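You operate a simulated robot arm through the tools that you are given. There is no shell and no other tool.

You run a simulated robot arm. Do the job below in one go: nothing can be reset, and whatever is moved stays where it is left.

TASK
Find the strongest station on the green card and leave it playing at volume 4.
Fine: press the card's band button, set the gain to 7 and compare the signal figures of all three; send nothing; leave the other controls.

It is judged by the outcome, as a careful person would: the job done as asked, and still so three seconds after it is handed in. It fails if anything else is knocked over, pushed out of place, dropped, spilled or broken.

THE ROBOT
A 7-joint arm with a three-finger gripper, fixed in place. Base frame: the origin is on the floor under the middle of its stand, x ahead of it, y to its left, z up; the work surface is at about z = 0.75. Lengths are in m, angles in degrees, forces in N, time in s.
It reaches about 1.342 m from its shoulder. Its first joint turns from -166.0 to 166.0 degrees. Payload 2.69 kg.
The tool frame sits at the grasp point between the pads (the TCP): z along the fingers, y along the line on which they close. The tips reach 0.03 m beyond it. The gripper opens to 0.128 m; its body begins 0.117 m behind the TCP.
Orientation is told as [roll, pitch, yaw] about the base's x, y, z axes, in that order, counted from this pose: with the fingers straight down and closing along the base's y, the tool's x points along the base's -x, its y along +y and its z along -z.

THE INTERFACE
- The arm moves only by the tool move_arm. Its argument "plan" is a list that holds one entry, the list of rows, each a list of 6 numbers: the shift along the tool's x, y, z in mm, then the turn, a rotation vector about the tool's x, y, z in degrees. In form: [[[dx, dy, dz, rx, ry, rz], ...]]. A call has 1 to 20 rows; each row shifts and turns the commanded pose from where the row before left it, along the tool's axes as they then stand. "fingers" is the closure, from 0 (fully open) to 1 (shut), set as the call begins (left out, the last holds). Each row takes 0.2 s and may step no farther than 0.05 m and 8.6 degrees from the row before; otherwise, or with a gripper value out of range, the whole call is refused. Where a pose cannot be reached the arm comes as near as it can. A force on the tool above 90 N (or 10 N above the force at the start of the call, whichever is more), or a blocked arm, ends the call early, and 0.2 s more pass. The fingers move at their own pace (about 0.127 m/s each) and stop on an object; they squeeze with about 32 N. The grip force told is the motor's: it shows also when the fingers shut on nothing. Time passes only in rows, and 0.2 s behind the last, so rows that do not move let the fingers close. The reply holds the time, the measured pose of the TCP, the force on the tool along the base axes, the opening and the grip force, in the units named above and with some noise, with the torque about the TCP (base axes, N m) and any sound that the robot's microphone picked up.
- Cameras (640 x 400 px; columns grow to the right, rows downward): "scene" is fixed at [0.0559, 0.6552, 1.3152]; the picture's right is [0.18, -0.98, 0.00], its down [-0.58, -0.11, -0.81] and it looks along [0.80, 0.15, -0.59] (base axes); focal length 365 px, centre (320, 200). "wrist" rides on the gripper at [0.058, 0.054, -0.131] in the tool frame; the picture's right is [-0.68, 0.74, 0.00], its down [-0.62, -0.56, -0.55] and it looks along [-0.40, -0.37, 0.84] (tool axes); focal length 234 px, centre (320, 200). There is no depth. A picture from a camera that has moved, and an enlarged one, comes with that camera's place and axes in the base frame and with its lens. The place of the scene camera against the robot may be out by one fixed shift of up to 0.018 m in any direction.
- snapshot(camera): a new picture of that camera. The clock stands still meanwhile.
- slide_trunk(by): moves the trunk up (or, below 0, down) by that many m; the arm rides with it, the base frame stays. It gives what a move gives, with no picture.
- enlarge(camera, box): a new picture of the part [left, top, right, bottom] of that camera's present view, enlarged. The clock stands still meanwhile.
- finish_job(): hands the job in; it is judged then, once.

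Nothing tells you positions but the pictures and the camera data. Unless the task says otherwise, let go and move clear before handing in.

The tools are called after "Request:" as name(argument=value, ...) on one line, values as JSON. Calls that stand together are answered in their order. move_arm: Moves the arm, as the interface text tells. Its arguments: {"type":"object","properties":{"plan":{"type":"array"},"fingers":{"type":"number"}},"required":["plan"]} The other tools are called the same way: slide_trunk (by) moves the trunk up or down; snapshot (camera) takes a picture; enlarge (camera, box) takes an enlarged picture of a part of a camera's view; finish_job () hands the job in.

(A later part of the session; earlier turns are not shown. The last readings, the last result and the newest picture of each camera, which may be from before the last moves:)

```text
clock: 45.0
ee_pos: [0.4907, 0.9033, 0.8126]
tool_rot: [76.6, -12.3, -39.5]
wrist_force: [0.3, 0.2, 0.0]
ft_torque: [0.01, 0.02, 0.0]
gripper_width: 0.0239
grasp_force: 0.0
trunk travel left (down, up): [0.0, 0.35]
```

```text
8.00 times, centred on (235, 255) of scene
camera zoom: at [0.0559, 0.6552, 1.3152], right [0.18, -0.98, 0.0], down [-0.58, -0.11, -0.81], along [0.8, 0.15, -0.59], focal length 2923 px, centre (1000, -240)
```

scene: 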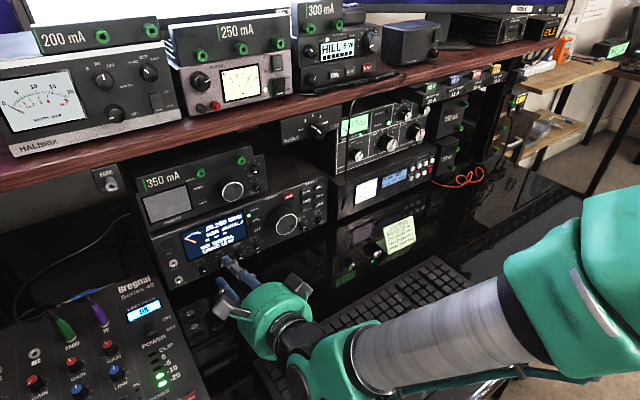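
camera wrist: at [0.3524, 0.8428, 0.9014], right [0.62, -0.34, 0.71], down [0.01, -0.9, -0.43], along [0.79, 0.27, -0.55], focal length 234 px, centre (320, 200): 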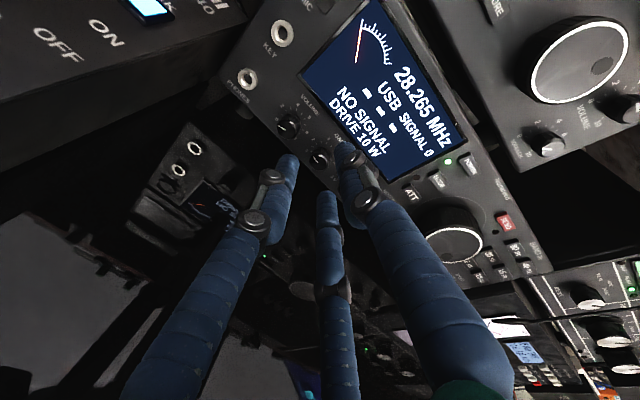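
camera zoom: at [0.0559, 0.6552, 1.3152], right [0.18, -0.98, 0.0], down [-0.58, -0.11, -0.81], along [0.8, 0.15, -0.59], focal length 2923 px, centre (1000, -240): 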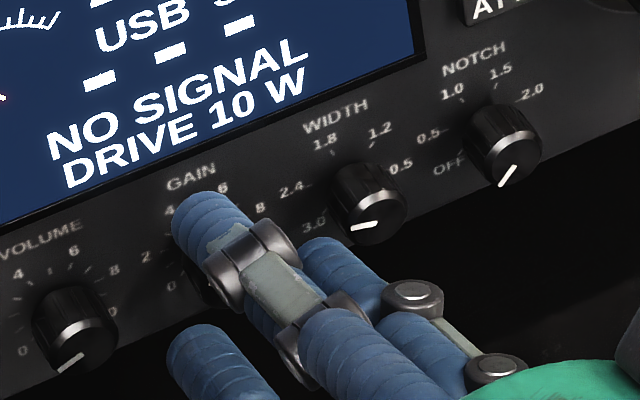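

Request:
move_arm(plan=[[[1.0, -0.8, 2, 0, 0, 0], [0, 0, 5, 0, 0, 0], [0, 0, 5, 0, 0, 0]]])

Request:
enlarge(camera="wrist", box=[270, 115, 370, 200])

Request:
enlarge(camera="scene", box=[205, 230, 265, 280])

```text
clock: 45.8
ee_pos: [0.4976, 0.9128, 0.8081]
tool_rot: [76.5, -12.3, -39.4]
wrist_force: [0.7, -0.1, 0.2]
ft_torque: [-0.03, 0.01, -0.02]
gripper_width: 0.0242
grasp_force: 0.1
trunk travel left (down, up): [0.0, 0.35]
```

```text
4.71 times, centred on (320, 158) of wrist
camera zoom: at [0.3676, 0.8713, 0.8771], right [0.5, -0.19, 0.84], down [0.11, -0.95, -0.28], along [0.86, 0.24, -0.46], focal length 1102 px, centre (320, 400)
```

zoom: 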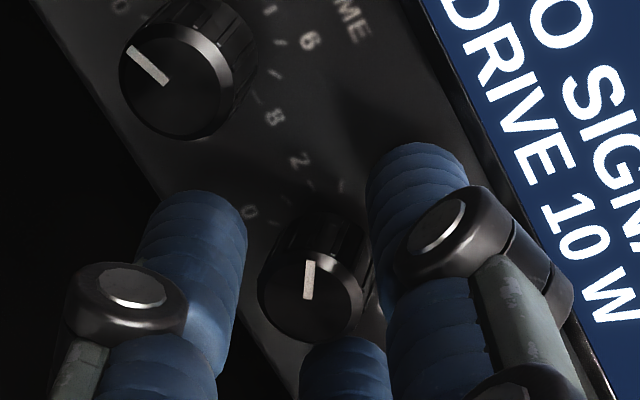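

```text
8.00 times, centred on (235, 255) of scene
camera zoom: at [0.0559, 0.6552, 1.3152], right [0.18, -0.98, 0.0], down [-0.58, -0.11, -0.81], along [0.8, 0.15, -0.59], focal length 2923 px, centre (1000, -240)
```

zoom: 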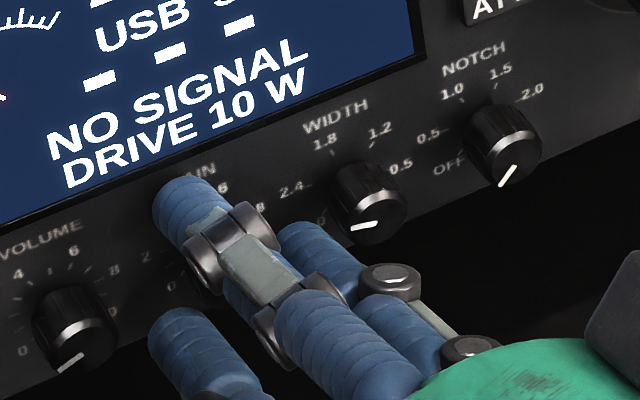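

Well centred. Advance 2 mm more, close and twist 37°.

Request:
move_arm(plan=[[[0.2, 0, 2, 0, 0, 0]]])

Request:
move_arm(plan=[[[0, 0, 0, 0, 0, 0], [0, 0, 0, 0, 0, 0]]], fingers=1)

Request:
move_arm(plan=[[[0, 0, 0, 0, 0, 7], [0, 0, 0, 0, 0, 7], [0, 0, 0, 0, 0, 7], [0, 0, 0, 0, 0, 7], [0, 0, 0, 0, 0, 7], [0, 0, 0, 0, 0, 4]]])

Request:
enlarge(camera="wrist", box=[270, 115, 370, 200])

Request:
enlarge(camera="scene", box=[205, 230, 265, 280])

```text
clock: 46.2
ee_pos: [0.4989, 0.9139, 0.809]
tool_rot: [76.5, -12.2, -39.4]
wrist_force: [0.4, 0.2, -0.4]
ft_torque: [0.01, 0.0, -0.03]
gripper_width: 0.0246
grasp_force: 0.2
trunk travel left (down, up): [0.0, 0.35]
```

```text
clock: 46.8
ee_pos: [0.499, 0.9129, 0.8083]
tool_rot: [76.4, -12.4, -39.5]
wrist_force: [5.1, -2.9, -3.5]
ft_torque: [0.16, -0.16, -0.24]
gripper_width: 0.0175
grasp_force: 43.2
trunk travel left (down, up): [0.0, 0.35]
```

```text
clock: 48.2
ee_pos: [0.5011, 0.9136, 0.8073]
tool_rot: [75.2, 25.8, -48.9]
wrist_force: [17.1, -17.3, -4.5]
ft_torque: [-0.04, -0.11, -0.41]
gripper_width: 0.0177
grasp_force: 43.5
trunk travel left (down, up): [0.0, 0.35]
```

```text
4.71 times, centred on (320, 158) of wrist
camera zoom: at [0.4048, 0.8508, 0.91], right [0.74, -0.57, 0.35], down [-0.26, -0.73, -0.64], along [0.61, 0.38, -0.69], focal length 1102 px, centre (320, 400)
```

zoom: 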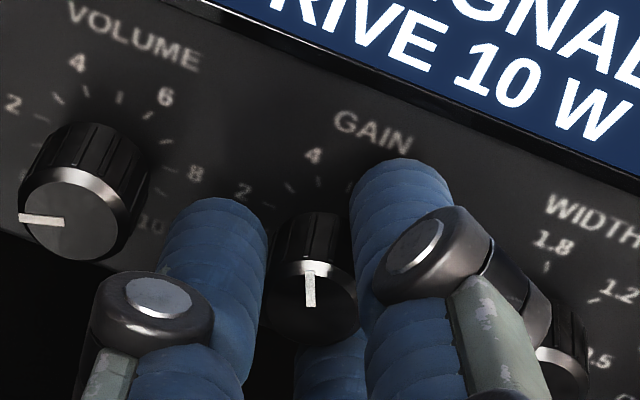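

```text
8.00 times, centred on (235, 255) of scene
camera zoom: at [0.0559, 0.6552, 1.3152], right [0.18, -0.98, 0.0], down [-0.58, -0.11, -0.81], along [0.8, 0.15, -0.59], focal length 2923 px, centre (1000, -240)
```

zoom: 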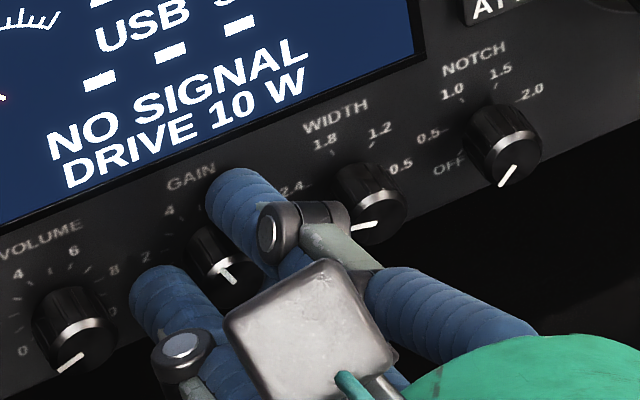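

Gain is now about 4.5. Release, back out, ratchet back and repeat.

Request:
move_arm(plan=[[[0, 0, 0, 0, 0, 0], [0, 0, 0, 0, 0, 0]]], fingers=0.83)

Request:
move_arm(plan=[[[0, 0, -10, 0, 0, 0], [0, 0, -12, 0, 0, 0]]])

Request:
move_arm(plan=[[[0, 0, 0, 0, 0, -7.6], [0, 0, 0, 0, 0, -7.6], [0, 0, 0, 0, 0, -7.6], [0, 0, 0, 0, 0, -7.6], [0, 0, 0, 0, 0, -7.6]]], fingers=0.81)

Request:
enlarge(camera="wrist", box=[270, 115, 370, 200])

Request:
enlarge(camera="scene", box=[205, 230, 265, 280])

```text
clock: 48.8
ee_pos: [0.4984, 0.9142, 0.8086]
tool_rot: [75.4, 25.7, -48.7]
wrist_force: [-1.2, -1.4, -2.9]
ft_torque: [0.0, 0.05, -0.06]
gripper_width: 0.0238
grasp_force: 1.0
trunk travel left (down, up): [0.0, 0.35]
```

```text
clock: 49.4
ee_pos: [0.4836, 0.8991, 0.8135]
tool_rot: [75.4, 25.5, -48.7]
wrist_force: [-0.2, 0.1, -0.4]
ft_torque: [0.04, -0.02, -0.01]
gripper_width: 0.0216
grasp_force: 0.0
trunk travel left (down, up): [0.0, 0.35]
```

```text
clock: 50.6
ee_pos: [0.4856, 0.8982, 0.8135]
tool_rot: [76.7, -11.4, -39.6]
wrist_force: [0.7, -0.6, 0.6]
ft_torque: [-0.02, -0.01, 0.01]
gripper_width: 0.0244
grasp_force: 0.0
trunk travel left (down, up): [0.0, 0.35]
```

```text
4.71 times, centred on (320, 158) of wrist
camera zoom: at [0.3545, 0.8567, 0.8823], right [0.51, -0.2, 0.84], down [0.11, -0.95, -0.29], along [0.85, 0.24, -0.46], focal length 1102 px, centre (320, 400)
```

zoom: 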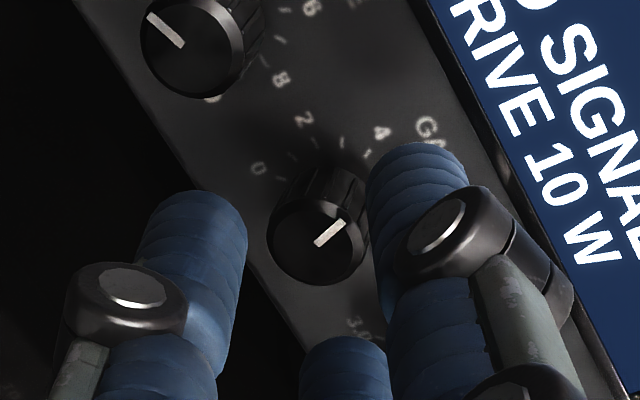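

```text
8.00 times, centred on (235, 255) of scene
camera zoom: at [0.0559, 0.6552, 1.3152], right [0.18, -0.98, 0.0], down [-0.58, -0.11, -0.81], along [0.8, 0.15, -0.59], focal length 2923 px, centre (1000, -240)
```

zoom: 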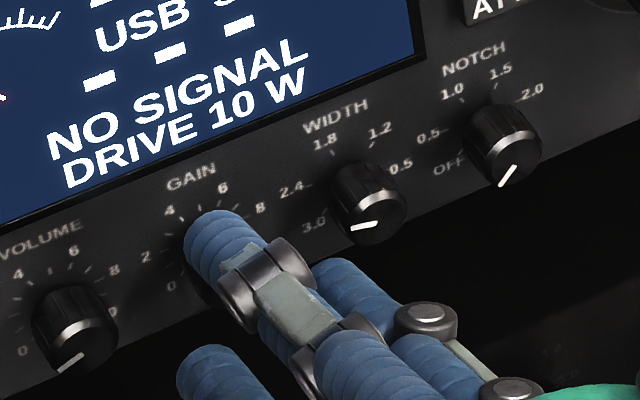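

Request:
move_arm(plan=[[[-0.5, 0.2, 8, 0, 0, 0], [0, 0, 6, 0, 0, 0], [0, 0, 6, 0, 0, 0]]])

Request:
enlarge(camera="wrist", box=[270, 115, 370, 200])

```text
clock: 51.4
ee_pos: [0.4978, 0.9122, 0.8089]
tool_rot: [76.6, -11.3, -39.8]
wrist_force: [0.5, -0.4, 0.8]
ft_torque: [0.0, 0.0, 0.01]
gripper_width: 0.0245
grasp_force: 0.0
trunk travel left (down, up): [0.0, 0.35]
```

```text
4.71 times, centred on (320, 158) of wrist
camera zoom: at [0.3681, 0.8713, 0.8787], right [0.51, -0.2, 0.84], down [0.1, -0.95, -0.29], along [0.85, 0.24, -0.47], focal length 1102 px, centre (320, 400)
```

zoom: 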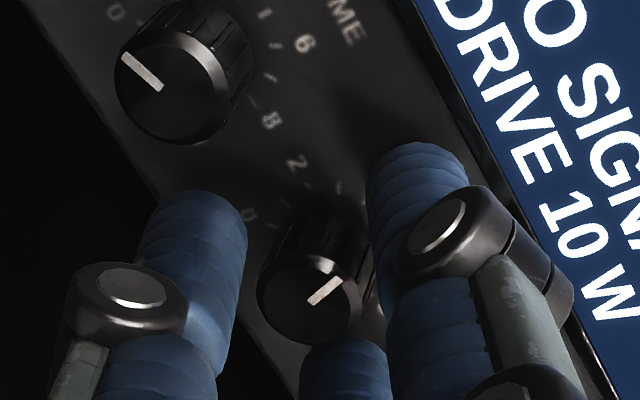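

Request:
move_arm(plan=[[[-0.4, 0, 2, 0, 0, 0]]])

Request:
move_arm(plan=[[[0, 0, 0, 0, 0, 0], [0, 0, 0, 0, 0, 0]]], fingers=1)

Request:
move_arm(plan=[[[0, 0, 0, 0, 0, 7], [0, 0, 0, 0, 0, 7], [0, 0, 0, 0, 0, 7], [0, 0, 0, 0, 0, 7], [0, 0, 0, 0, 0, 7]]])

Request:
move_arm(plan=[[[0, 0, 0, 0, 0, 0], [0, 0, 0, 0, 0, 0]]], fingers=0.83)

Request:
move_arm(plan=[[[0, 0, -10, 0, 0, 0], [0, 0, -12, 0, 0, 0]]])

Request:
enlarge(camera="wrist", box=[270, 115, 370, 200])

Request:
enlarge(camera="scene", box=[205, 230, 265, 280])

```text
clock: 51.8
ee_pos: [0.5001, 0.9136, 0.8095]
tool_rot: [76.6, -11.3, -39.7]
wrist_force: [0.7, 0.2, -0.6]
ft_torque: [-0.02, 0.0, -0.02]
gripper_width: 0.0243
grasp_force: 0.1
trunk travel left (down, up): [0.0, 0.35]
```

```text
clock: 52.4
ee_pos: [0.5004, 0.9138, 0.8088]
tool_rot: [76.6, -11.3, -39.8]
wrist_force: [0.6, 2.7, -0.4]
ft_torque: [0.09, -0.08, -0.11]
gripper_width: 0.0182
grasp_force: 31.9
trunk travel left (down, up): [0.0, 0.35]
```

```text
clock: 53.6
ee_pos: [0.5005, 0.9136, 0.8084]
tool_rot: [75.7, 22.8, -48.0]
wrist_force: [8.8, -6.5, -4.3]
ft_torque: [-0.01, -0.1, 0.07]
gripper_width: 0.0178
grasp_force: 43.4
trunk travel left (down, up): [0.0, 0.35]
```

```text
clock: 54.2
ee_pos: [0.4993, 0.9138, 0.8085]
tool_rot: [75.7, 22.7, -48.1]
wrist_force: [1.8, 0.1, -0.7]
ft_torque: [0.0, 0.0, -0.01]
gripper_width: 0.0226
grasp_force: 0.9
trunk travel left (down, up): [0.0, 0.35]
```

```text
clock: 54.8
ee_pos: [0.4843, 0.8979, 0.814]
tool_rot: [75.7, 22.7, -48.0]
wrist_force: [0.7, 0.2, -1.4]
ft_torque: [-0.01, -0.02, 0.03]
gripper_width: 0.0218
grasp_force: 0.0
trunk travel left (down, up): [0.0, 0.35]
```

```text
4.71 times, centred on (320, 158) of wrist
camera zoom: at [0.3864, 0.8379, 0.9143], right [0.74, -0.55, 0.4], down [-0.22, -0.75, -0.62], along [0.64, 0.37, -0.68], focal length 1102 px, centre (320, 400)
```

zoom: 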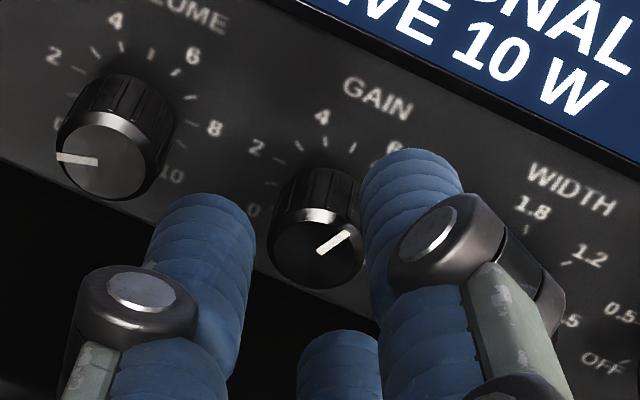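

```text
8.00 times, centred on (235, 255) of scene
camera zoom: at [0.0559, 0.6552, 1.3152], right [0.18, -0.98, 0.0], down [-0.58, -0.11, -0.81], along [0.8, 0.15, -0.59], focal length 2923 px, centre (1000, -240)
```

zoom: 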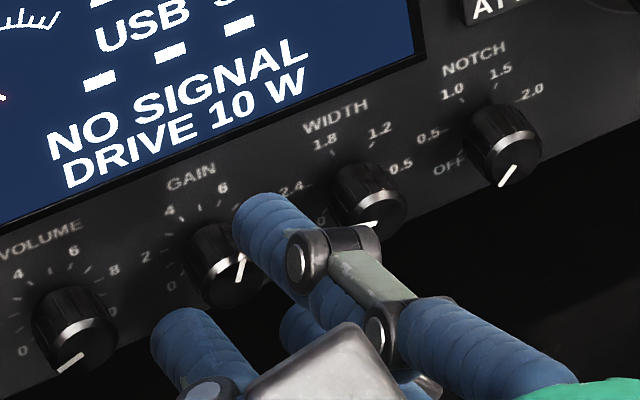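

Gain is now a bit above 6. I'll zoom in for a precise reading of the pointer.

Request:
enlarge(camera="wrist", box=[295, 130, 345, 180])

Request:
enlarge(camera="scene", box=[210, 245, 240, 275])

```text
8.00 times, centred on (320, 155) of wrist
camera zoom: at [0.3864, 0.8379, 0.9143], right [0.74, -0.55, 0.4], down [-0.22, -0.75, -0.62], along [0.64, 0.37, -0.68], focal length 1873 px, centre (320, 560)
```

zoom: 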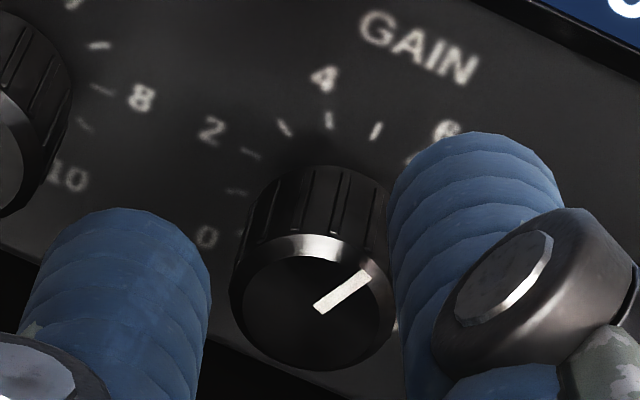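

```text
13.33 times, centred on (225, 260) of scene
camera zoom: at [0.0559, 0.6552, 1.3152], right [0.18, -0.98, 0.0], down [-0.58, -0.11, -0.81], along [0.8, 0.15, -0.59], focal length 4872 px, centre (1587, -600)
```

zoom: 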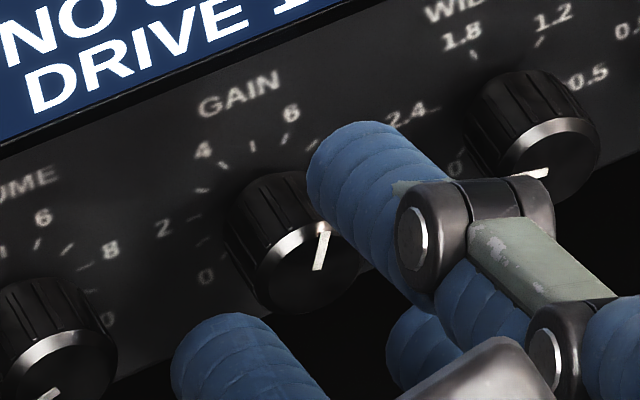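

Gain reads about 5.85 (pointer +23°); 7 is at +54°, so about 31° more. One more ratchet.

Request:
move_arm(plan=[[[0, 0, 0, 0, 0, -7.75], [0, 0, 0, 0, 0, -7.75], [0, 0, 0, 0, 0, -7.75], [0, 0, 0, 0, 0, -7.75]]], fingers=0.81)

Request:
move_arm(plan=[[[0, 0, 8, 0, 0, 0], [0, 0, 6, 0, 0, 0], [0, 0, 5, 0, 0, 0]]])

Request:
enlarge(camera="wrist", box=[270, 115, 370, 200])

```text
clock: 55.8
ee_pos: [0.4859, 0.8985, 0.8147]
tool_rot: [76.7, -7.6, -40.7]
wrist_force: [-1.1, 0.1, 0.7]
ft_torque: [0.02, -0.01, -0.01]
gripper_width: 0.0244
grasp_force: 0.3
trunk travel left (down, up): [0.0, 0.35]
```

```text
clock: 56.6
ee_pos: [0.499, 0.9113, 0.8093]
tool_rot: [76.7, -7.4, -40.6]
wrist_force: [0.9, -0.4, 0.2]
ft_torque: [0.0, 0.0, -0.01]
gripper_width: 0.0244
grasp_force: 0.1
trunk travel left (down, up): [0.0, 0.35]
```

```text
4.71 times, centred on (320, 158) of wrist
camera zoom: at [0.3716, 0.8689, 0.8832], right [0.55, -0.25, 0.8], down [0.07, -0.94, -0.34], along [0.83, 0.25, -0.5], focal length 1102 px, centre (320, 400)
```

zoom: 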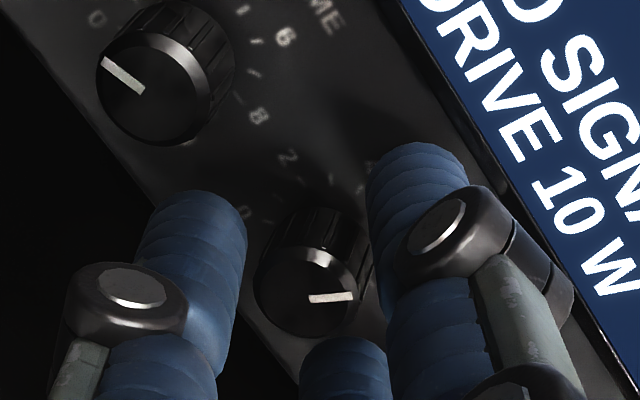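

Request:
move_arm(plan=[[[0, -0.2, 3, 0, 0, 0]]])

Request:
move_arm(plan=[[[0, 0, 0, 0, 0, 0], [0, 0, 0, 0, 0, 0]]], fingers=1)

Request:
move_arm(plan=[[[0, 0, 0, 0, 0, 7], [0, 0, 0, 0, 0, 7], [0, 0, 0, 0, 0, 7], [0, 0, 0, 0, 0, 7], [0, 0, 0, 0, 0, 2.5]]])

Request:
move_arm(plan=[[[0, 0, 0, 0, 0, 0], [0, 0, 0, 0, 0, 0]]], fingers=0.83)

Request:
move_arm(plan=[[[0, 0, -10, 0, 0, 0], [0, 0, -12, 0, 0, 0]]])

Request:
enlarge(camera="wrist", box=[295, 130, 345, 180])

Request:
enlarge(camera="scene", box=[205, 235, 255, 275])

```text
clock: 57.0
ee_pos: [0.5005, 0.9134, 0.8086]
tool_rot: [76.8, -7.4, -40.6]
wrist_force: [-0.4, -0.3, 0.7]
ft_torque: [-0.01, -0.04, 0.02]
gripper_width: 0.0244
grasp_force: 0.0
trunk travel left (down, up): [0.0, 0.35]
```

```text
clock: 57.6
ee_pos: [0.4997, 0.9154, 0.8088]
tool_rot: [76.8, -7.4, -40.7]
wrist_force: [-3.2, 6.9, -4.6]
ft_torque: [0.09, -0.02, 0.3]
gripper_width: 0.0174
grasp_force: 42.6
trunk travel left (down, up): [0.0, 0.35]
```

```text
clock: 58.8
ee_pos: [0.5012, 0.9122, 0.8085]
tool_rot: [75.7, 22.3, -48.0]
wrist_force: [4.6, 1.9, -7.6]
ft_torque: [0.3, -0.29, 0.09]
gripper_width: 0.018
grasp_force: 42.7
trunk travel left (down, up): [0.0, 0.35]
```

```text
clock: 59.4
ee_pos: [0.5004, 0.9137, 0.8089]
tool_rot: [75.8, 22.3, -47.8]
wrist_force: [0.0, -0.2, 0.8]
ft_torque: [0.01, 0.03, -0.03]
gripper_width: 0.0218
grasp_force: 0.1
trunk travel left (down, up): [0.0, 0.35]
```

```text
clock: 60.0
ee_pos: [0.4855, 0.8977, 0.8135]
tool_rot: [75.8, 22.1, -47.8]
wrist_force: [-0.1, -0.7, -0.7]
ft_torque: [0.0, -0.02, 0.0]
gripper_width: 0.0218
grasp_force: 0.0
trunk travel left (down, up): [0.0, 0.35]
```

```text
8.00 times, centred on (320, 155) of wrist
camera zoom: at [0.386, 0.838, 0.9138], right [0.74, -0.54, 0.4], down [-0.22, -0.76, -0.62], along [0.64, 0.36, -0.68], focal length 1873 px, centre (320, 560)
```

zoom: 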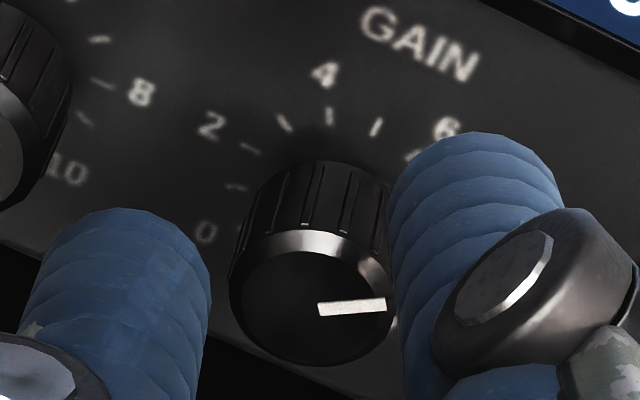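

```text
10.00 times, centred on (230, 255) of scene
camera zoom: at [0.0559, 0.6552, 1.3152], right [0.18, -0.98, 0.0], down [-0.58, -0.11, -0.81], along [0.8, 0.15, -0.59], focal length 3654 px, centre (1220, -350)
```

zoom: 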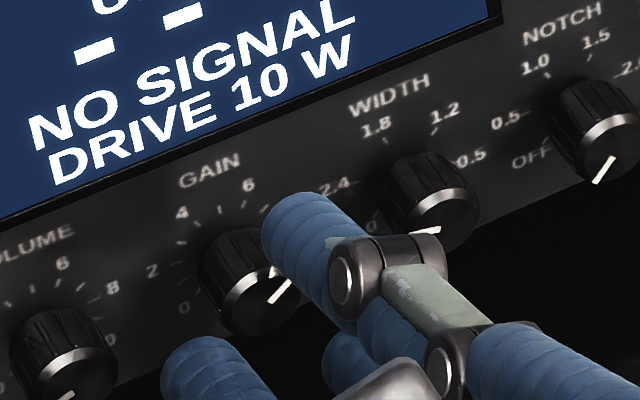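

Both views put the gain at 7.0. Next is VOLUME, one knob to the left: I'll back off a little more, roll back and slide 37.5 mm left.

Request:
move_arm(plan=[[[0, 0, -10, 0, 0, -8], [0, 0, 0, 0, 0, -8], [0, 0, 0, 0, 0, -8], [0, 0, 0, 0, 0, -8], [18.5, 3.2, 0, 0, 0, 0], [18.4, 3.2, 0, 0, 0, 0]]], fingers=0.81)

Request:
enlarge(camera="wrist", box=[260, 100, 380, 200])

Request:
snapshot(camera="scene")

```text
clock: 61.4
ee_pos: [0.4497, 0.9148, 0.8148]
tool_rot: [76.6, -8.9, -40.4]
wrist_force: [0.0, 0.3, 0.3]
ft_torque: [-0.04, 0.04, 0.01]
gripper_width: 0.0245
grasp_force: 0.1
trunk travel left (down, up): [0.0, 0.35]
```

```text
4.00 times, centred on (320, 150) of wrist
camera zoom: at [0.3224, 0.8728, 0.8875], right [0.53, -0.23, 0.81], down [0.08, -0.94, -0.32], along [0.84, 0.24, -0.48], focal length 937 px, centre (320, 400)
```

zoom: 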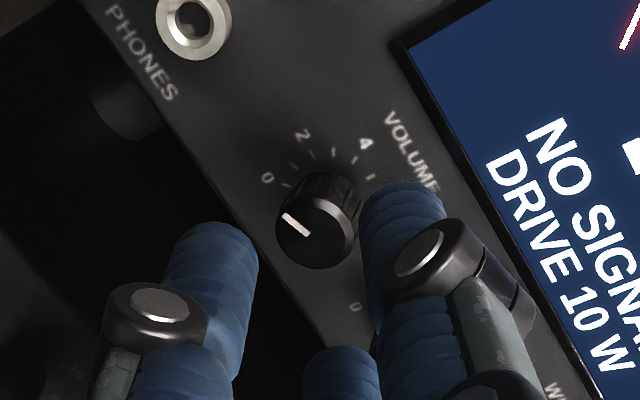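

```text
taken
```

scene: 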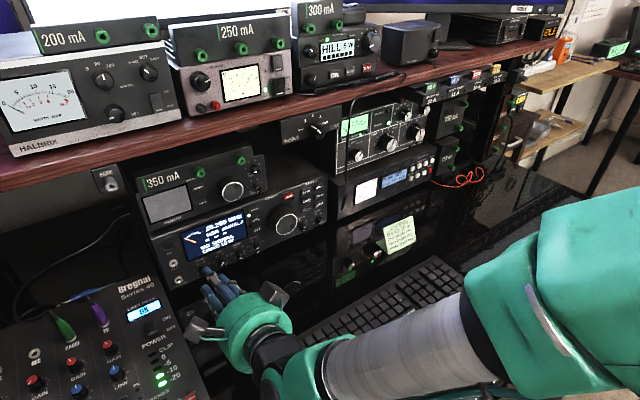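

Request:
move_arm(plan=[[[3.6, 2.0, 0, 0, 0, 0], [0, 0, 9, 0, 0, 0], [0, 0, 9, 0, 0, 0]]])

Request:
enlarge(camera="wrist", box=[270, 115, 370, 200])

Request:
enlarge(camera="scene", box=[185, 235, 245, 295])

```text
clock: 62.2
ee_pos: [0.4595, 0.9316, 0.813]
tool_rot: [76.7, -8.9, -40.4]
wrist_force: [-0.5, -0.5, 0.5]
ft_torque: [-0.05, 0.03, -0.02]
gripper_width: 0.0243
grasp_force: 0.0
trunk travel left (down, up): [0.0, 0.35]
```

```text
4.71 times, centred on (320, 158) of wrist
camera zoom: at [0.3313, 0.8894, 0.8858], right [0.53, -0.23, 0.81], down [0.09, -0.94, -0.32], along [0.84, 0.24, -0.48], focal length 1102 px, centre (320, 400)
```

zoom: 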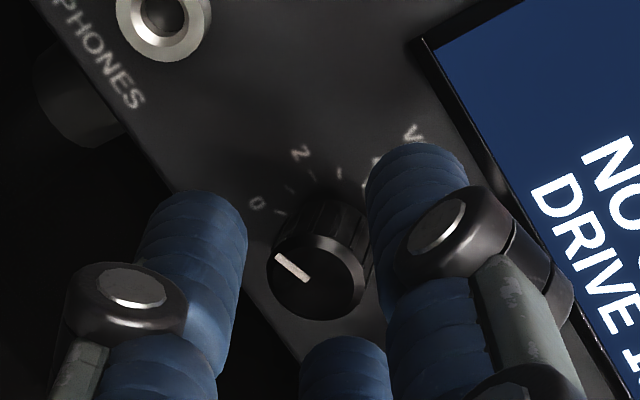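

```text
6.67 times, centred on (215, 265) of scene
camera zoom: at [0.0559, 0.6552, 1.3152], right [0.18, -0.98, 0.0], down [-0.58, -0.11, -0.81], along [0.8, 0.15, -0.59], focal length 2436 px, centre (1020, -233)
```

zoom: 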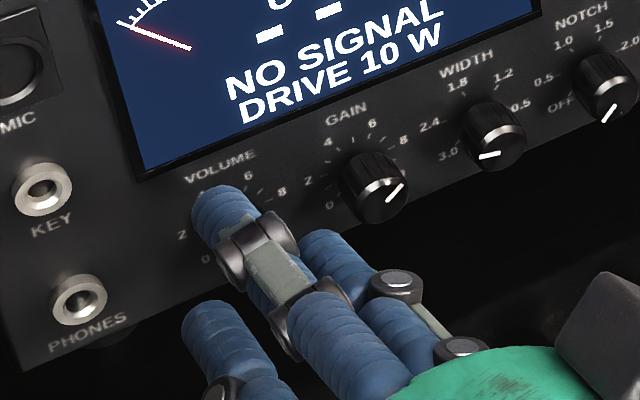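

Request:
move_arm(plan=[[[-2.4, -1.5, 0, 0, 0, 0], [0, 0, 6, 0, 0, 0]]])

Request:
enlarge(camera="wrist", box=[270, 115, 370, 200])

Request:
enlarge(camera="scene", box=[185, 245, 235, 285])

```text
clock: 62.8
ee_pos: [0.4648, 0.9333, 0.8112]
tool_rot: [76.7, -8.9, -40.3]
wrist_force: [-0.1, 0.6, -0.3]
ft_torque: [0.03, -0.02, 0.0]
gripper_width: 0.0244
grasp_force: 0.0
trunk travel left (down, up): [0.0, 0.35]
```

```text
4.71 times, centred on (320, 158) of wrist
camera zoom: at [0.3366, 0.8918, 0.8831], right [0.54, -0.23, 0.81], down [0.09, -0.94, -0.32], along [0.84, 0.24, -0.48], focal length 1102 px, centre (320, 400)
```

zoom: 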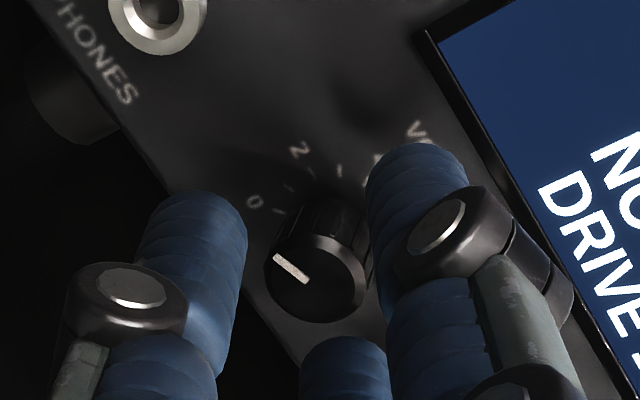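

```text
10.00 times, centred on (210, 265) of scene
camera zoom: at [0.0559, 0.6552, 1.3152], right [0.18, -0.98, 0.0], down [-0.58, -0.11, -0.81], along [0.8, 0.15, -0.59], focal length 3654 px, centre (1420, -450)
```

zoom: 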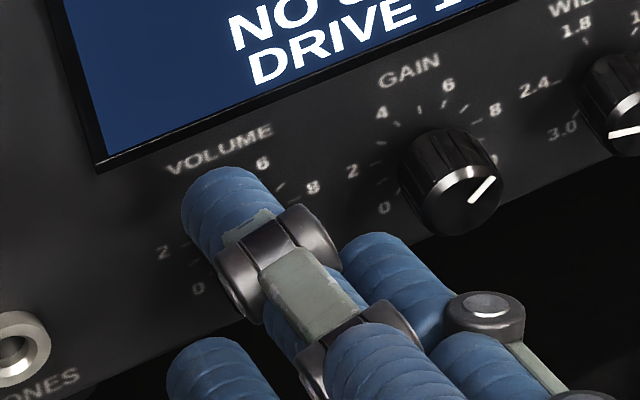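

Request:
move_arm(plan=[[[-0.5, -0.2, 5, 0, 0, 0], [0, 0, 4, 0, 0, 0]]])

Request:
enlarge(camera="wrist", box=[270, 115, 370, 200])

Request:
enlarge(camera="scene", box=[185, 245, 235, 285])

```text
clock: 63.4
ee_pos: [0.4712, 0.9403, 0.8089]
tool_rot: [76.8, -8.9, -40.2]
wrist_force: [0.0, -0.6, 0.1]
ft_torque: [0.02, 0.02, 0.04]
gripper_width: 0.0243
grasp_force: 0.1
trunk travel left (down, up): [0.0, 0.35]
```

```text
4.71 times, centred on (320, 158) of wrist
camera zoom: at [0.3435, 0.8979, 0.881], right [0.54, -0.23, 0.81], down [0.09, -0.94, -0.32], along [0.84, 0.24, -0.48], focal length 1102 px, centre (320, 400)
```

zoom: 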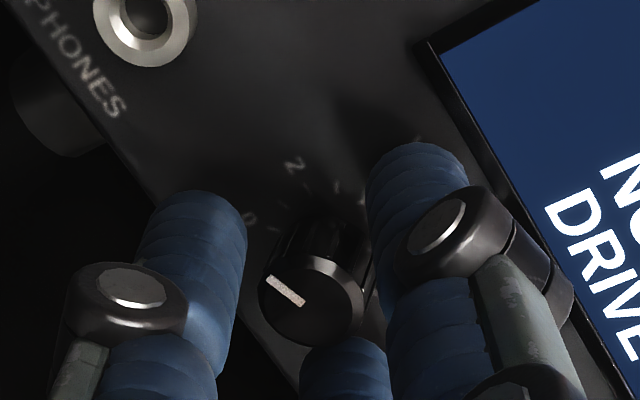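

```text
10.00 times, centred on (210, 265) of scene
camera zoom: at [0.0559, 0.6552, 1.3152], right [0.18, -0.98, 0.0], down [-0.58, -0.11, -0.81], along [0.8, 0.15, -0.59], focal length 3654 px, centre (1420, -450)
```

zoom: 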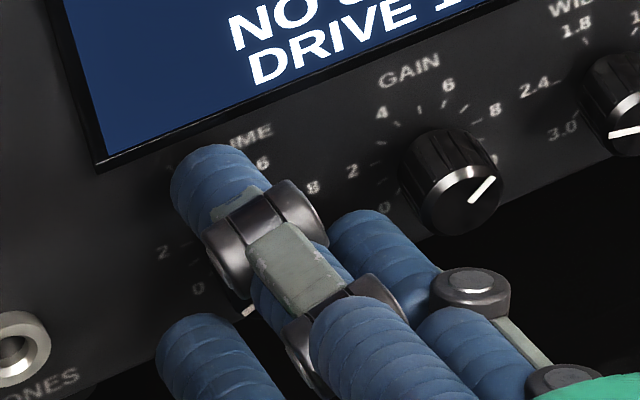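

Well centred on VOLUME. Advance 2 mm, grip and twist 40°.

Request:
move_arm(plan=[[[0, 0, 1.5, 0, 0, 0]]])

Request:
move_arm(plan=[[[0, 0, 0, 0, 0, 0], [0, 0, 0, 0, 0, 0]]], fingers=1)

Request:
move_arm(plan=[[[0, 0, 0, 0, 0, 7], [0, 0, 0, 0, 0, 7], [0, 0, 0, 0, 0, 7], [0, 0, 0, 0, 0, 7], [0, 0, 0, 0, 0, 7], [0, 0, 0, 0, 0, 6]]])

Request:
enlarge(camera="wrist", box=[270, 115, 370, 200])

Request:
enlarge(camera="scene", box=[185, 245, 235, 285])

```text
clock: 63.8
ee_pos: [0.472, 0.9418, 0.8083]
tool_rot: [76.6, -9.0, -40.3]
wrist_force: [-0.6, 0.2, -0.4]
ft_torque: [0.02, -0.01, 0.0]
gripper_width: 0.0242
grasp_force: 0.1
trunk travel left (down, up): [0.0, 0.35]
```

```text
clock: 64.4
ee_pos: [0.4735, 0.9409, 0.8084]
tool_rot: [76.6, -9.0, -40.2]
wrist_force: [1.4, -2.3, -4.0]
ft_torque: [0.14, -0.16, -0.01]
gripper_width: 0.0174
grasp_force: 43.7
trunk travel left (down, up): [0.0, 0.35]
```

```text
clock: 65.8
ee_pos: [0.4739, 0.9408, 0.8087]
tool_rot: [74.5, 30.9, -50.5]
wrist_force: [8.0, -19.3, -4.5]
ft_torque: [0.05, -0.23, 0.02]
gripper_width: 0.0176
grasp_force: 42.7
trunk travel left (down, up): [0.0, 0.35]
```

```text
4.71 times, centred on (320, 158) of wrist
camera zoom: at [0.3844, 0.8736, 0.912], right [0.75, -0.61, 0.26], down [-0.32, -0.68, -0.66], along [0.58, 0.41, -0.71], focal length 1102 px, centre (320, 400)
```

zoom: 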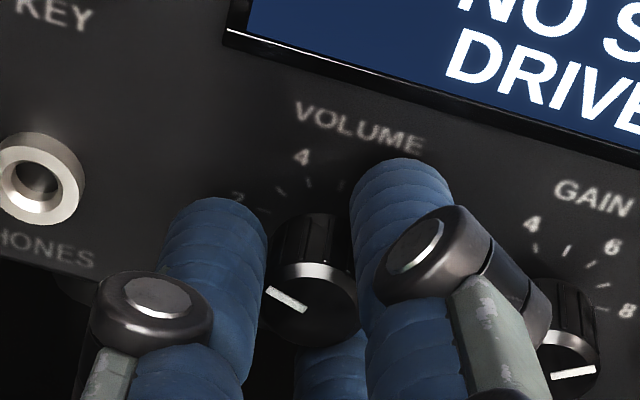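

```text
10.00 times, centred on (210, 265) of scene
camera zoom: at [0.0559, 0.6552, 1.3152], right [0.18, -0.98, 0.0], down [-0.58, -0.11, -0.81], along [0.8, 0.15, -0.59], focal length 3654 px, centre (1420, -450)
```

zoom: 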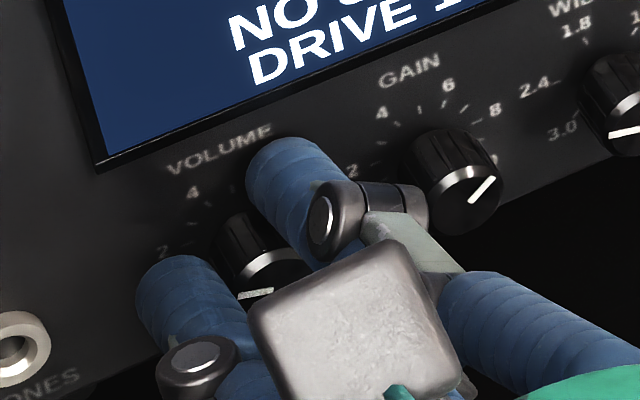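

Volume moved about 30° (some slip). There is free room to keep turning in this grip, so I'll continue 28° and then release to read it.

Request:
move_arm(plan=[[[0, 0, 0, 0, 0, 7], [0, 0, 0, 0, 0, 7], [0, 0, 0, 0, 0, 7], [0, 0, 0, 0, 0, 7]]])

Request:
enlarge(camera="wrist", box=[270, 115, 370, 200])

Request:
enlarge(camera="scene", box=[185, 245, 235, 285])

```text
clock: 66.8
ee_pos: [0.4743, 0.9403, 0.807]
tool_rot: [64.8, 57.4, -64.0]
wrist_force: [9.2, -19.2, -11.2]
ft_torque: [0.04, -0.2, 0.03]
gripper_width: 0.0178
grasp_force: 43.3
trunk travel left (down, up): [0.0, 0.35]
```

```text
4.71 times, centred on (320, 158) of wrist
camera zoom: at [0.4126, 0.8481, 0.9123], right [0.69, -0.69, -0.21], down [-0.62, -0.41, -0.67], along [0.38, 0.59, -0.71], focal length 1102 px, centre (320, 400)
```

zoom: 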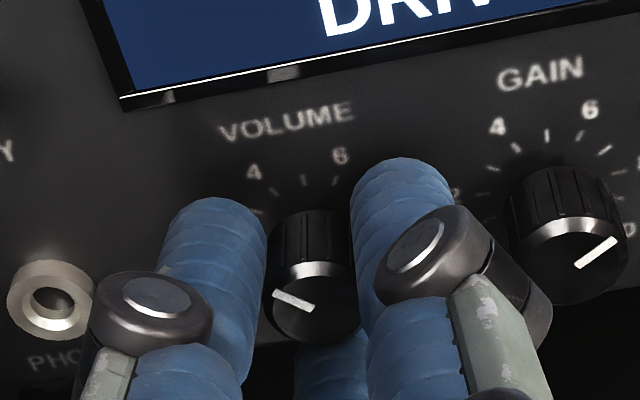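

```text
10.00 times, centred on (210, 265) of scene
camera zoom: at [0.0559, 0.6552, 1.3152], right [0.18, -0.98, 0.0], down [-0.58, -0.11, -0.81], along [0.8, 0.15, -0.59], focal length 3654 px, centre (1420, -450)
```

zoom: 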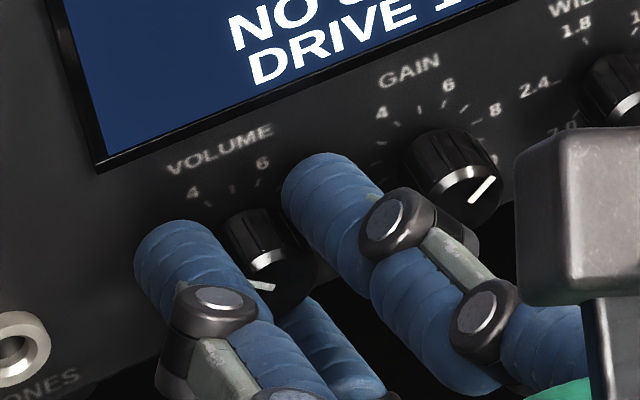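

Volume is at about 3.3. I'll release, back out, and read it precisely before the final small turn.

Request:
move_arm(plan=[[[0, 0, 0, 0, 0, 0], [0, 0, 0, 0, 0, 0]]], fingers=0.83)

Request:
move_arm(plan=[[[0, 0, -10, 0, 0, 0], [0, 0, -12, 0, 0, 0]]])

Request:
move_arm(plan=[[[0, 0, 0, 0, 0, -8], [0, 0, 0, 0, 0, -8], [0, 0, 0, 0, 0, -8], [0, 0, 0, 0, 0, -8], [0, 0, 0, 0, 0, -8], [0, 0, 0, 0, 0, -8]]], fingers=0.8)

Request:
enlarge(camera="wrist", box=[285, 125, 355, 185])

Request:
enlarge(camera="scene", box=[185, 245, 235, 285])

```text
clock: 67.4
ee_pos: [0.473, 0.9428, 0.8094]
tool_rot: [65.1, 57.4, -63.7]
wrist_force: [-0.8, 0.6, -3.1]
ft_torque: [-0.01, 0.05, -0.01]
gripper_width: 0.0238
grasp_force: 2.0
trunk travel left (down, up): [0.0, 0.35]
```

```text
clock: 68.0
ee_pos: [0.4606, 0.9258, 0.8134]
tool_rot: [65.1, 57.4, -63.7]
wrist_force: [0.6, 0.0, -0.2]
ft_torque: [0.0, 0.01, -0.02]
gripper_width: 0.022
grasp_force: 0.0
trunk travel left (down, up): [0.0, 0.35]
```

```text
clock: 69.4
ee_pos: [0.4578, 0.9235, 0.8129]
tool_rot: [76.6, 11.4, -45.1]
wrist_force: [-0.3, -0.1, 0.3]
ft_torque: [-0.03, -0.02, -0.02]
gripper_width: 0.0254
grasp_force: 0.1
trunk travel left (down, up): [0.0, 0.35]
```

```text
6.67 times, centred on (320, 155) of wrist
camera zoom: at [0.3487, 0.8729, 0.9055], right [0.69, -0.45, 0.57], down [-0.1, -0.84, -0.54], along [0.72, 0.31, -0.62], focal length 1561 px, centre (320, 500)
```

zoom: 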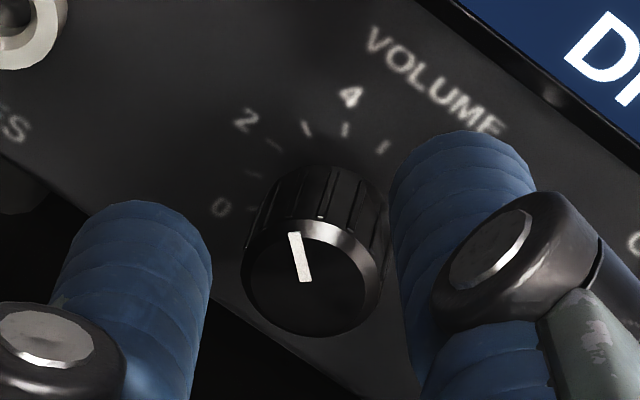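

```text
10.00 times, centred on (210, 265) of scene
camera zoom: at [0.0559, 0.6552, 1.3152], right [0.18, -0.98, 0.0], down [-0.58, -0.11, -0.81], along [0.8, 0.15, -0.59], focal length 3654 px, centre (1420, -450)
```

zoom: 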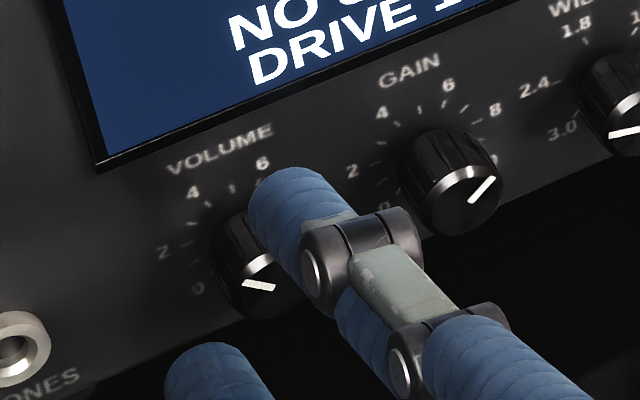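

Volume reads 3.2; it needs ~22° more. Moving in again (well centred), grip and turn.

Request:
move_arm(plan=[[[0, 0, 8, 0, 0, 0], [0, 0, 7, 0, 0, 0], [0, 0, 6.5, 0, 0, 0]]])

Request:
move_arm(plan=[[[0, 0, 0, 0, 0, 0], [0, 0, 0, 0, 0, 0]]], fingers=1)

Request:
move_arm(plan=[[[0, 0, 0, 0, 0, 7.5], [0, 0, 0, 0, 0, 7.5], [0, 0, 0, 0, 0, 7]]])

Request:
enlarge(camera="wrist", box=[285, 125, 355, 185])

Request:
enlarge(camera="scene", box=[185, 245, 235, 285])

```text
clock: 70.2
ee_pos: [0.4733, 0.9403, 0.8083]
tool_rot: [76.6, 11.5, -45.1]
wrist_force: [-0.6, -2.6, 0.6]
ft_torque: [0.02, -0.06, -0.02]
gripper_width: 0.0257
grasp_force: 0.2
trunk travel left (down, up): [0.0, 0.35]
```

```text
clock: 70.8
ee_pos: [0.4741, 0.9406, 0.8079]
tool_rot: [76.6, 11.6, -45.1]
wrist_force: [6.2, -3.0, 0.1]
ft_torque: [0.38, -0.44, -0.12]
gripper_width: 0.0178
grasp_force: 42.6
trunk travel left (down, up): [0.0, 0.35]
```

```text
clock: 71.6
ee_pos: [0.4746, 0.9388, 0.808]
tool_rot: [74.0, 33.0, -51.2]
wrist_force: [10.7, -16.3, -2.9]
ft_torque: [0.01, -0.16, 0.16]
gripper_width: 0.018
grasp_force: 42.9
trunk travel left (down, up): [0.0, 0.35]
```

```text
6.67 times, centred on (320, 155) of wrist
camera zoom: at [0.3862, 0.8716, 0.9127], right [0.75, -0.62, 0.23], down [-0.34, -0.66, -0.67], along [0.56, 0.42, -0.71], focal length 1561 px, centre (320, 500)
```

zoom: 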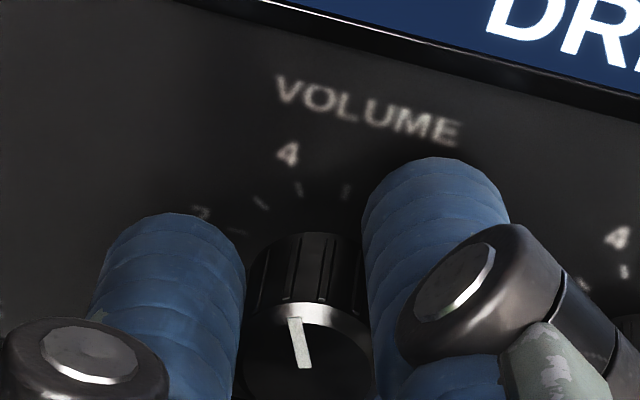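

```text
10.00 times, centred on (210, 265) of scene
camera zoom: at [0.0559, 0.6552, 1.3152], right [0.18, -0.98, 0.0], down [-0.58, -0.11, -0.81], along [0.8, 0.15, -0.59], focal length 3654 px, centre (1420, -450)
```

zoom: 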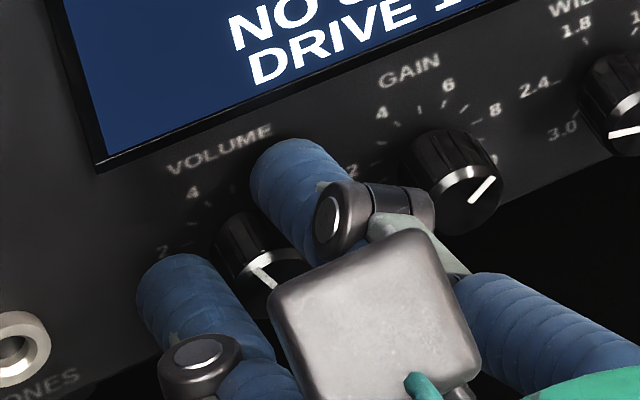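

Pointer reads about -22.5° (≈4.15), slightly past 4. I'll turn back 4.5°, release and re-measure.

Request:
move_arm(plan=[[[0, 0, 0, 0, 0, -4.5], [0, 0, 0, 0, 0, 0]]])

Request:
move_arm(plan=[[[0, 0, 0, 0, 0, 0], [0, 0, 0, 0, 0, 0]]], fingers=0.83)

Request:
move_arm(plan=[[[0, 0, -10, 0, 0, 0], [0, 0, -12, 0, 0, 0]]])

Request:
enlarge(camera="wrist", box=[285, 125, 355, 185])

Request:
enlarge(camera="scene", box=[185, 245, 235, 285])

```text
clock: 72.2
ee_pos: [0.4743, 0.9392, 0.8079]
tool_rot: [74.9, 28.4, -49.7]
wrist_force: [10.3, -18.5, -5.0]
ft_torque: [0.07, -0.28, -0.62]
gripper_width: 0.0177
grasp_force: 43.2
trunk travel left (down, up): [0.0, 0.35]
```

```text
clock: 72.8
ee_pos: [0.473, 0.9418, 0.809]
tool_rot: [75.1, 28.5, -49.6]
wrist_force: [-0.1, -0.9, -1.3]
ft_torque: [-0.03, 0.01, 0.01]
gripper_width: 0.0235
grasp_force: 1.5
trunk travel left (down, up): [0.0, 0.35]
```

```text
clock: 73.4
ee_pos: [0.4589, 0.9254, 0.8139]
tool_rot: [74.9, 28.5, -49.6]
wrist_force: [-0.4, 0.9, -0.6]
ft_torque: [0.01, -0.02, -0.01]
gripper_width: 0.0219
grasp_force: 0.0
trunk travel left (down, up): [0.0, 0.35]
```

```text
6.67 times, centred on (320, 155) of wrist
camera zoom: at [0.3663, 0.8611, 0.9168], right [0.75, -0.59, 0.3], down [-0.29, -0.7, -0.65], along [0.59, 0.4, -0.7], focal length 1561 px, centre (320, 500)
```

zoom: 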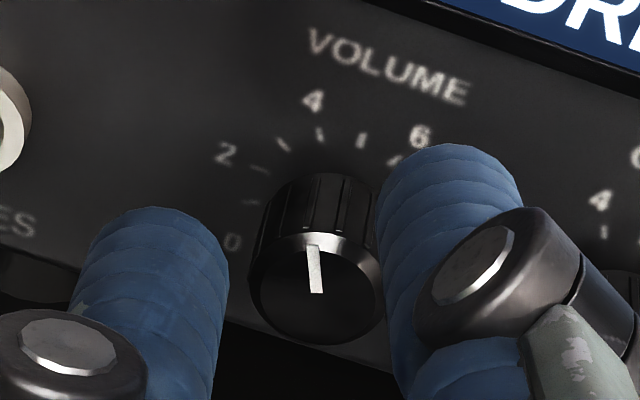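

```text
10.00 times, centred on (210, 265) of scene
camera zoom: at [0.0559, 0.6552, 1.3152], right [0.18, -0.98, 0.0], down [-0.58, -0.11, -0.81], along [0.8, 0.15, -0.59], focal length 3654 px, centre (1420, -450)
```

zoom: 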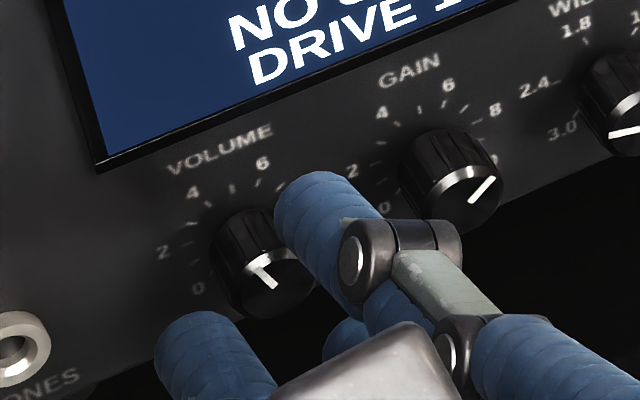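

Now it reads ~4.2 (pointer near -21°, 4 is at -27°). I'll regrip and nudge it back about 6–7°.

Request:
move_arm(plan=[[[0, 0, 8, 0, 0, 0], [0, 0, 7, 0, 0, 0], [0, 0, 6.5, 0, 0, 0]]])

Request:
move_arm(plan=[[[0, 0, 0, 0, 0, 0], [0, 0, 0, 0, 0, 0]]], fingers=1)

Request:
enlarge(camera="scene", box=[195, 255, 225, 280])

Request:
move_arm(plan=[[[0, 0, 0, 0, 0, -4], [0, 0, 0, 0, 0, -4], [0, 0, 0, 0, 0, 0]]])

Request:
enlarge(camera="scene", box=[195, 255, 225, 280])

Request:
enlarge(camera="wrist", box=[285, 125, 355, 185])

```text
clock: 74.2
ee_pos: [0.4718, 0.9408, 0.8081]
tool_rot: [74.9, 28.4, -49.6]
wrist_force: [-0.4, 0.3, -1.4]
ft_torque: [0.0, 0.01, -0.02]
gripper_width: 0.0219
grasp_force: 0.7
trunk travel left (down, up): [0.0, 0.35]
```

```text
clock: 74.8
ee_pos: [0.4726, 0.9396, 0.8077]
tool_rot: [74.8, 28.5, -49.8]
wrist_force: [8.7, -7.8, -4.3]
ft_torque: [0.14, -0.21, -0.54]
gripper_width: 0.0178
grasp_force: 43.1
trunk travel left (down, up): [0.0, 0.35]
```

```text
16.00 times, centred on (210, 268) of scene
camera zoom: at [0.0559, 0.6552, 1.3152], right [0.18, -0.98, 0.0], down [-0.58, -0.11, -0.81], along [0.8, 0.15, -0.59], focal length 5846 px, centre (2080, -880)
```

zoom: 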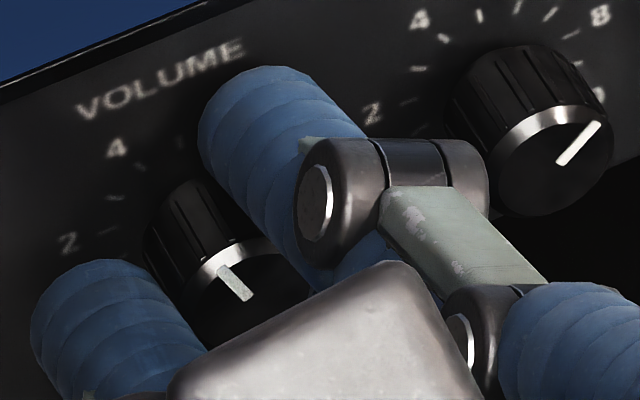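

```text
clock: 75.6
ee_pos: [0.4733, 0.9403, 0.8083]
tool_rot: [75.8, 20.8, -47.6]
wrist_force: [11.9, -10.7, -6.0]
ft_torque: [0.13, -0.22, -0.46]
gripper_width: 0.0176
grasp_force: 43.3
trunk travel left (down, up): [0.0, 0.35]
```

```text
16.00 times, centred on (210, 268) of scene
camera zoom: at [0.0559, 0.6552, 1.3152], right [0.18, -0.98, 0.0], down [-0.58, -0.11, -0.81], along [0.8, 0.15, -0.59], focal length 5846 px, centre (2080, -880)
```

zoom: 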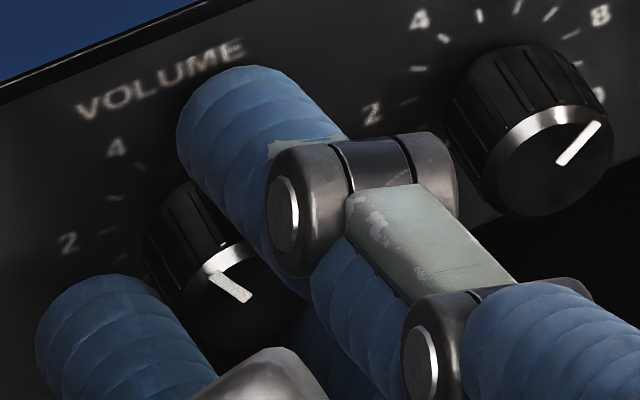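

```text
6.67 times, centred on (320, 155) of wrist
camera zoom: at [0.3722, 0.8812, 0.9072], right [0.73, -0.53, 0.43], down [-0.2, -0.77, -0.61], along [0.65, 0.36, -0.67], focal length 1561 px, centre (320, 500)
```

zoom: 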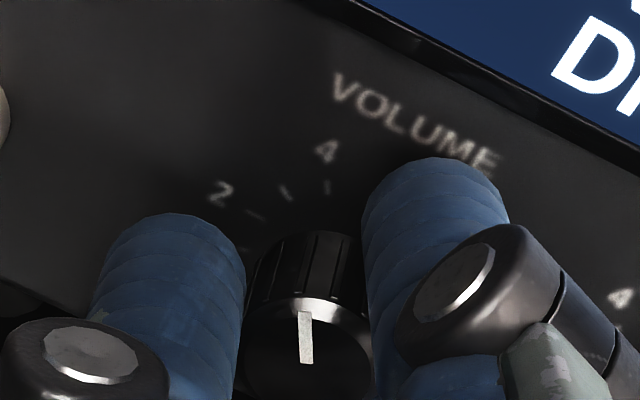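

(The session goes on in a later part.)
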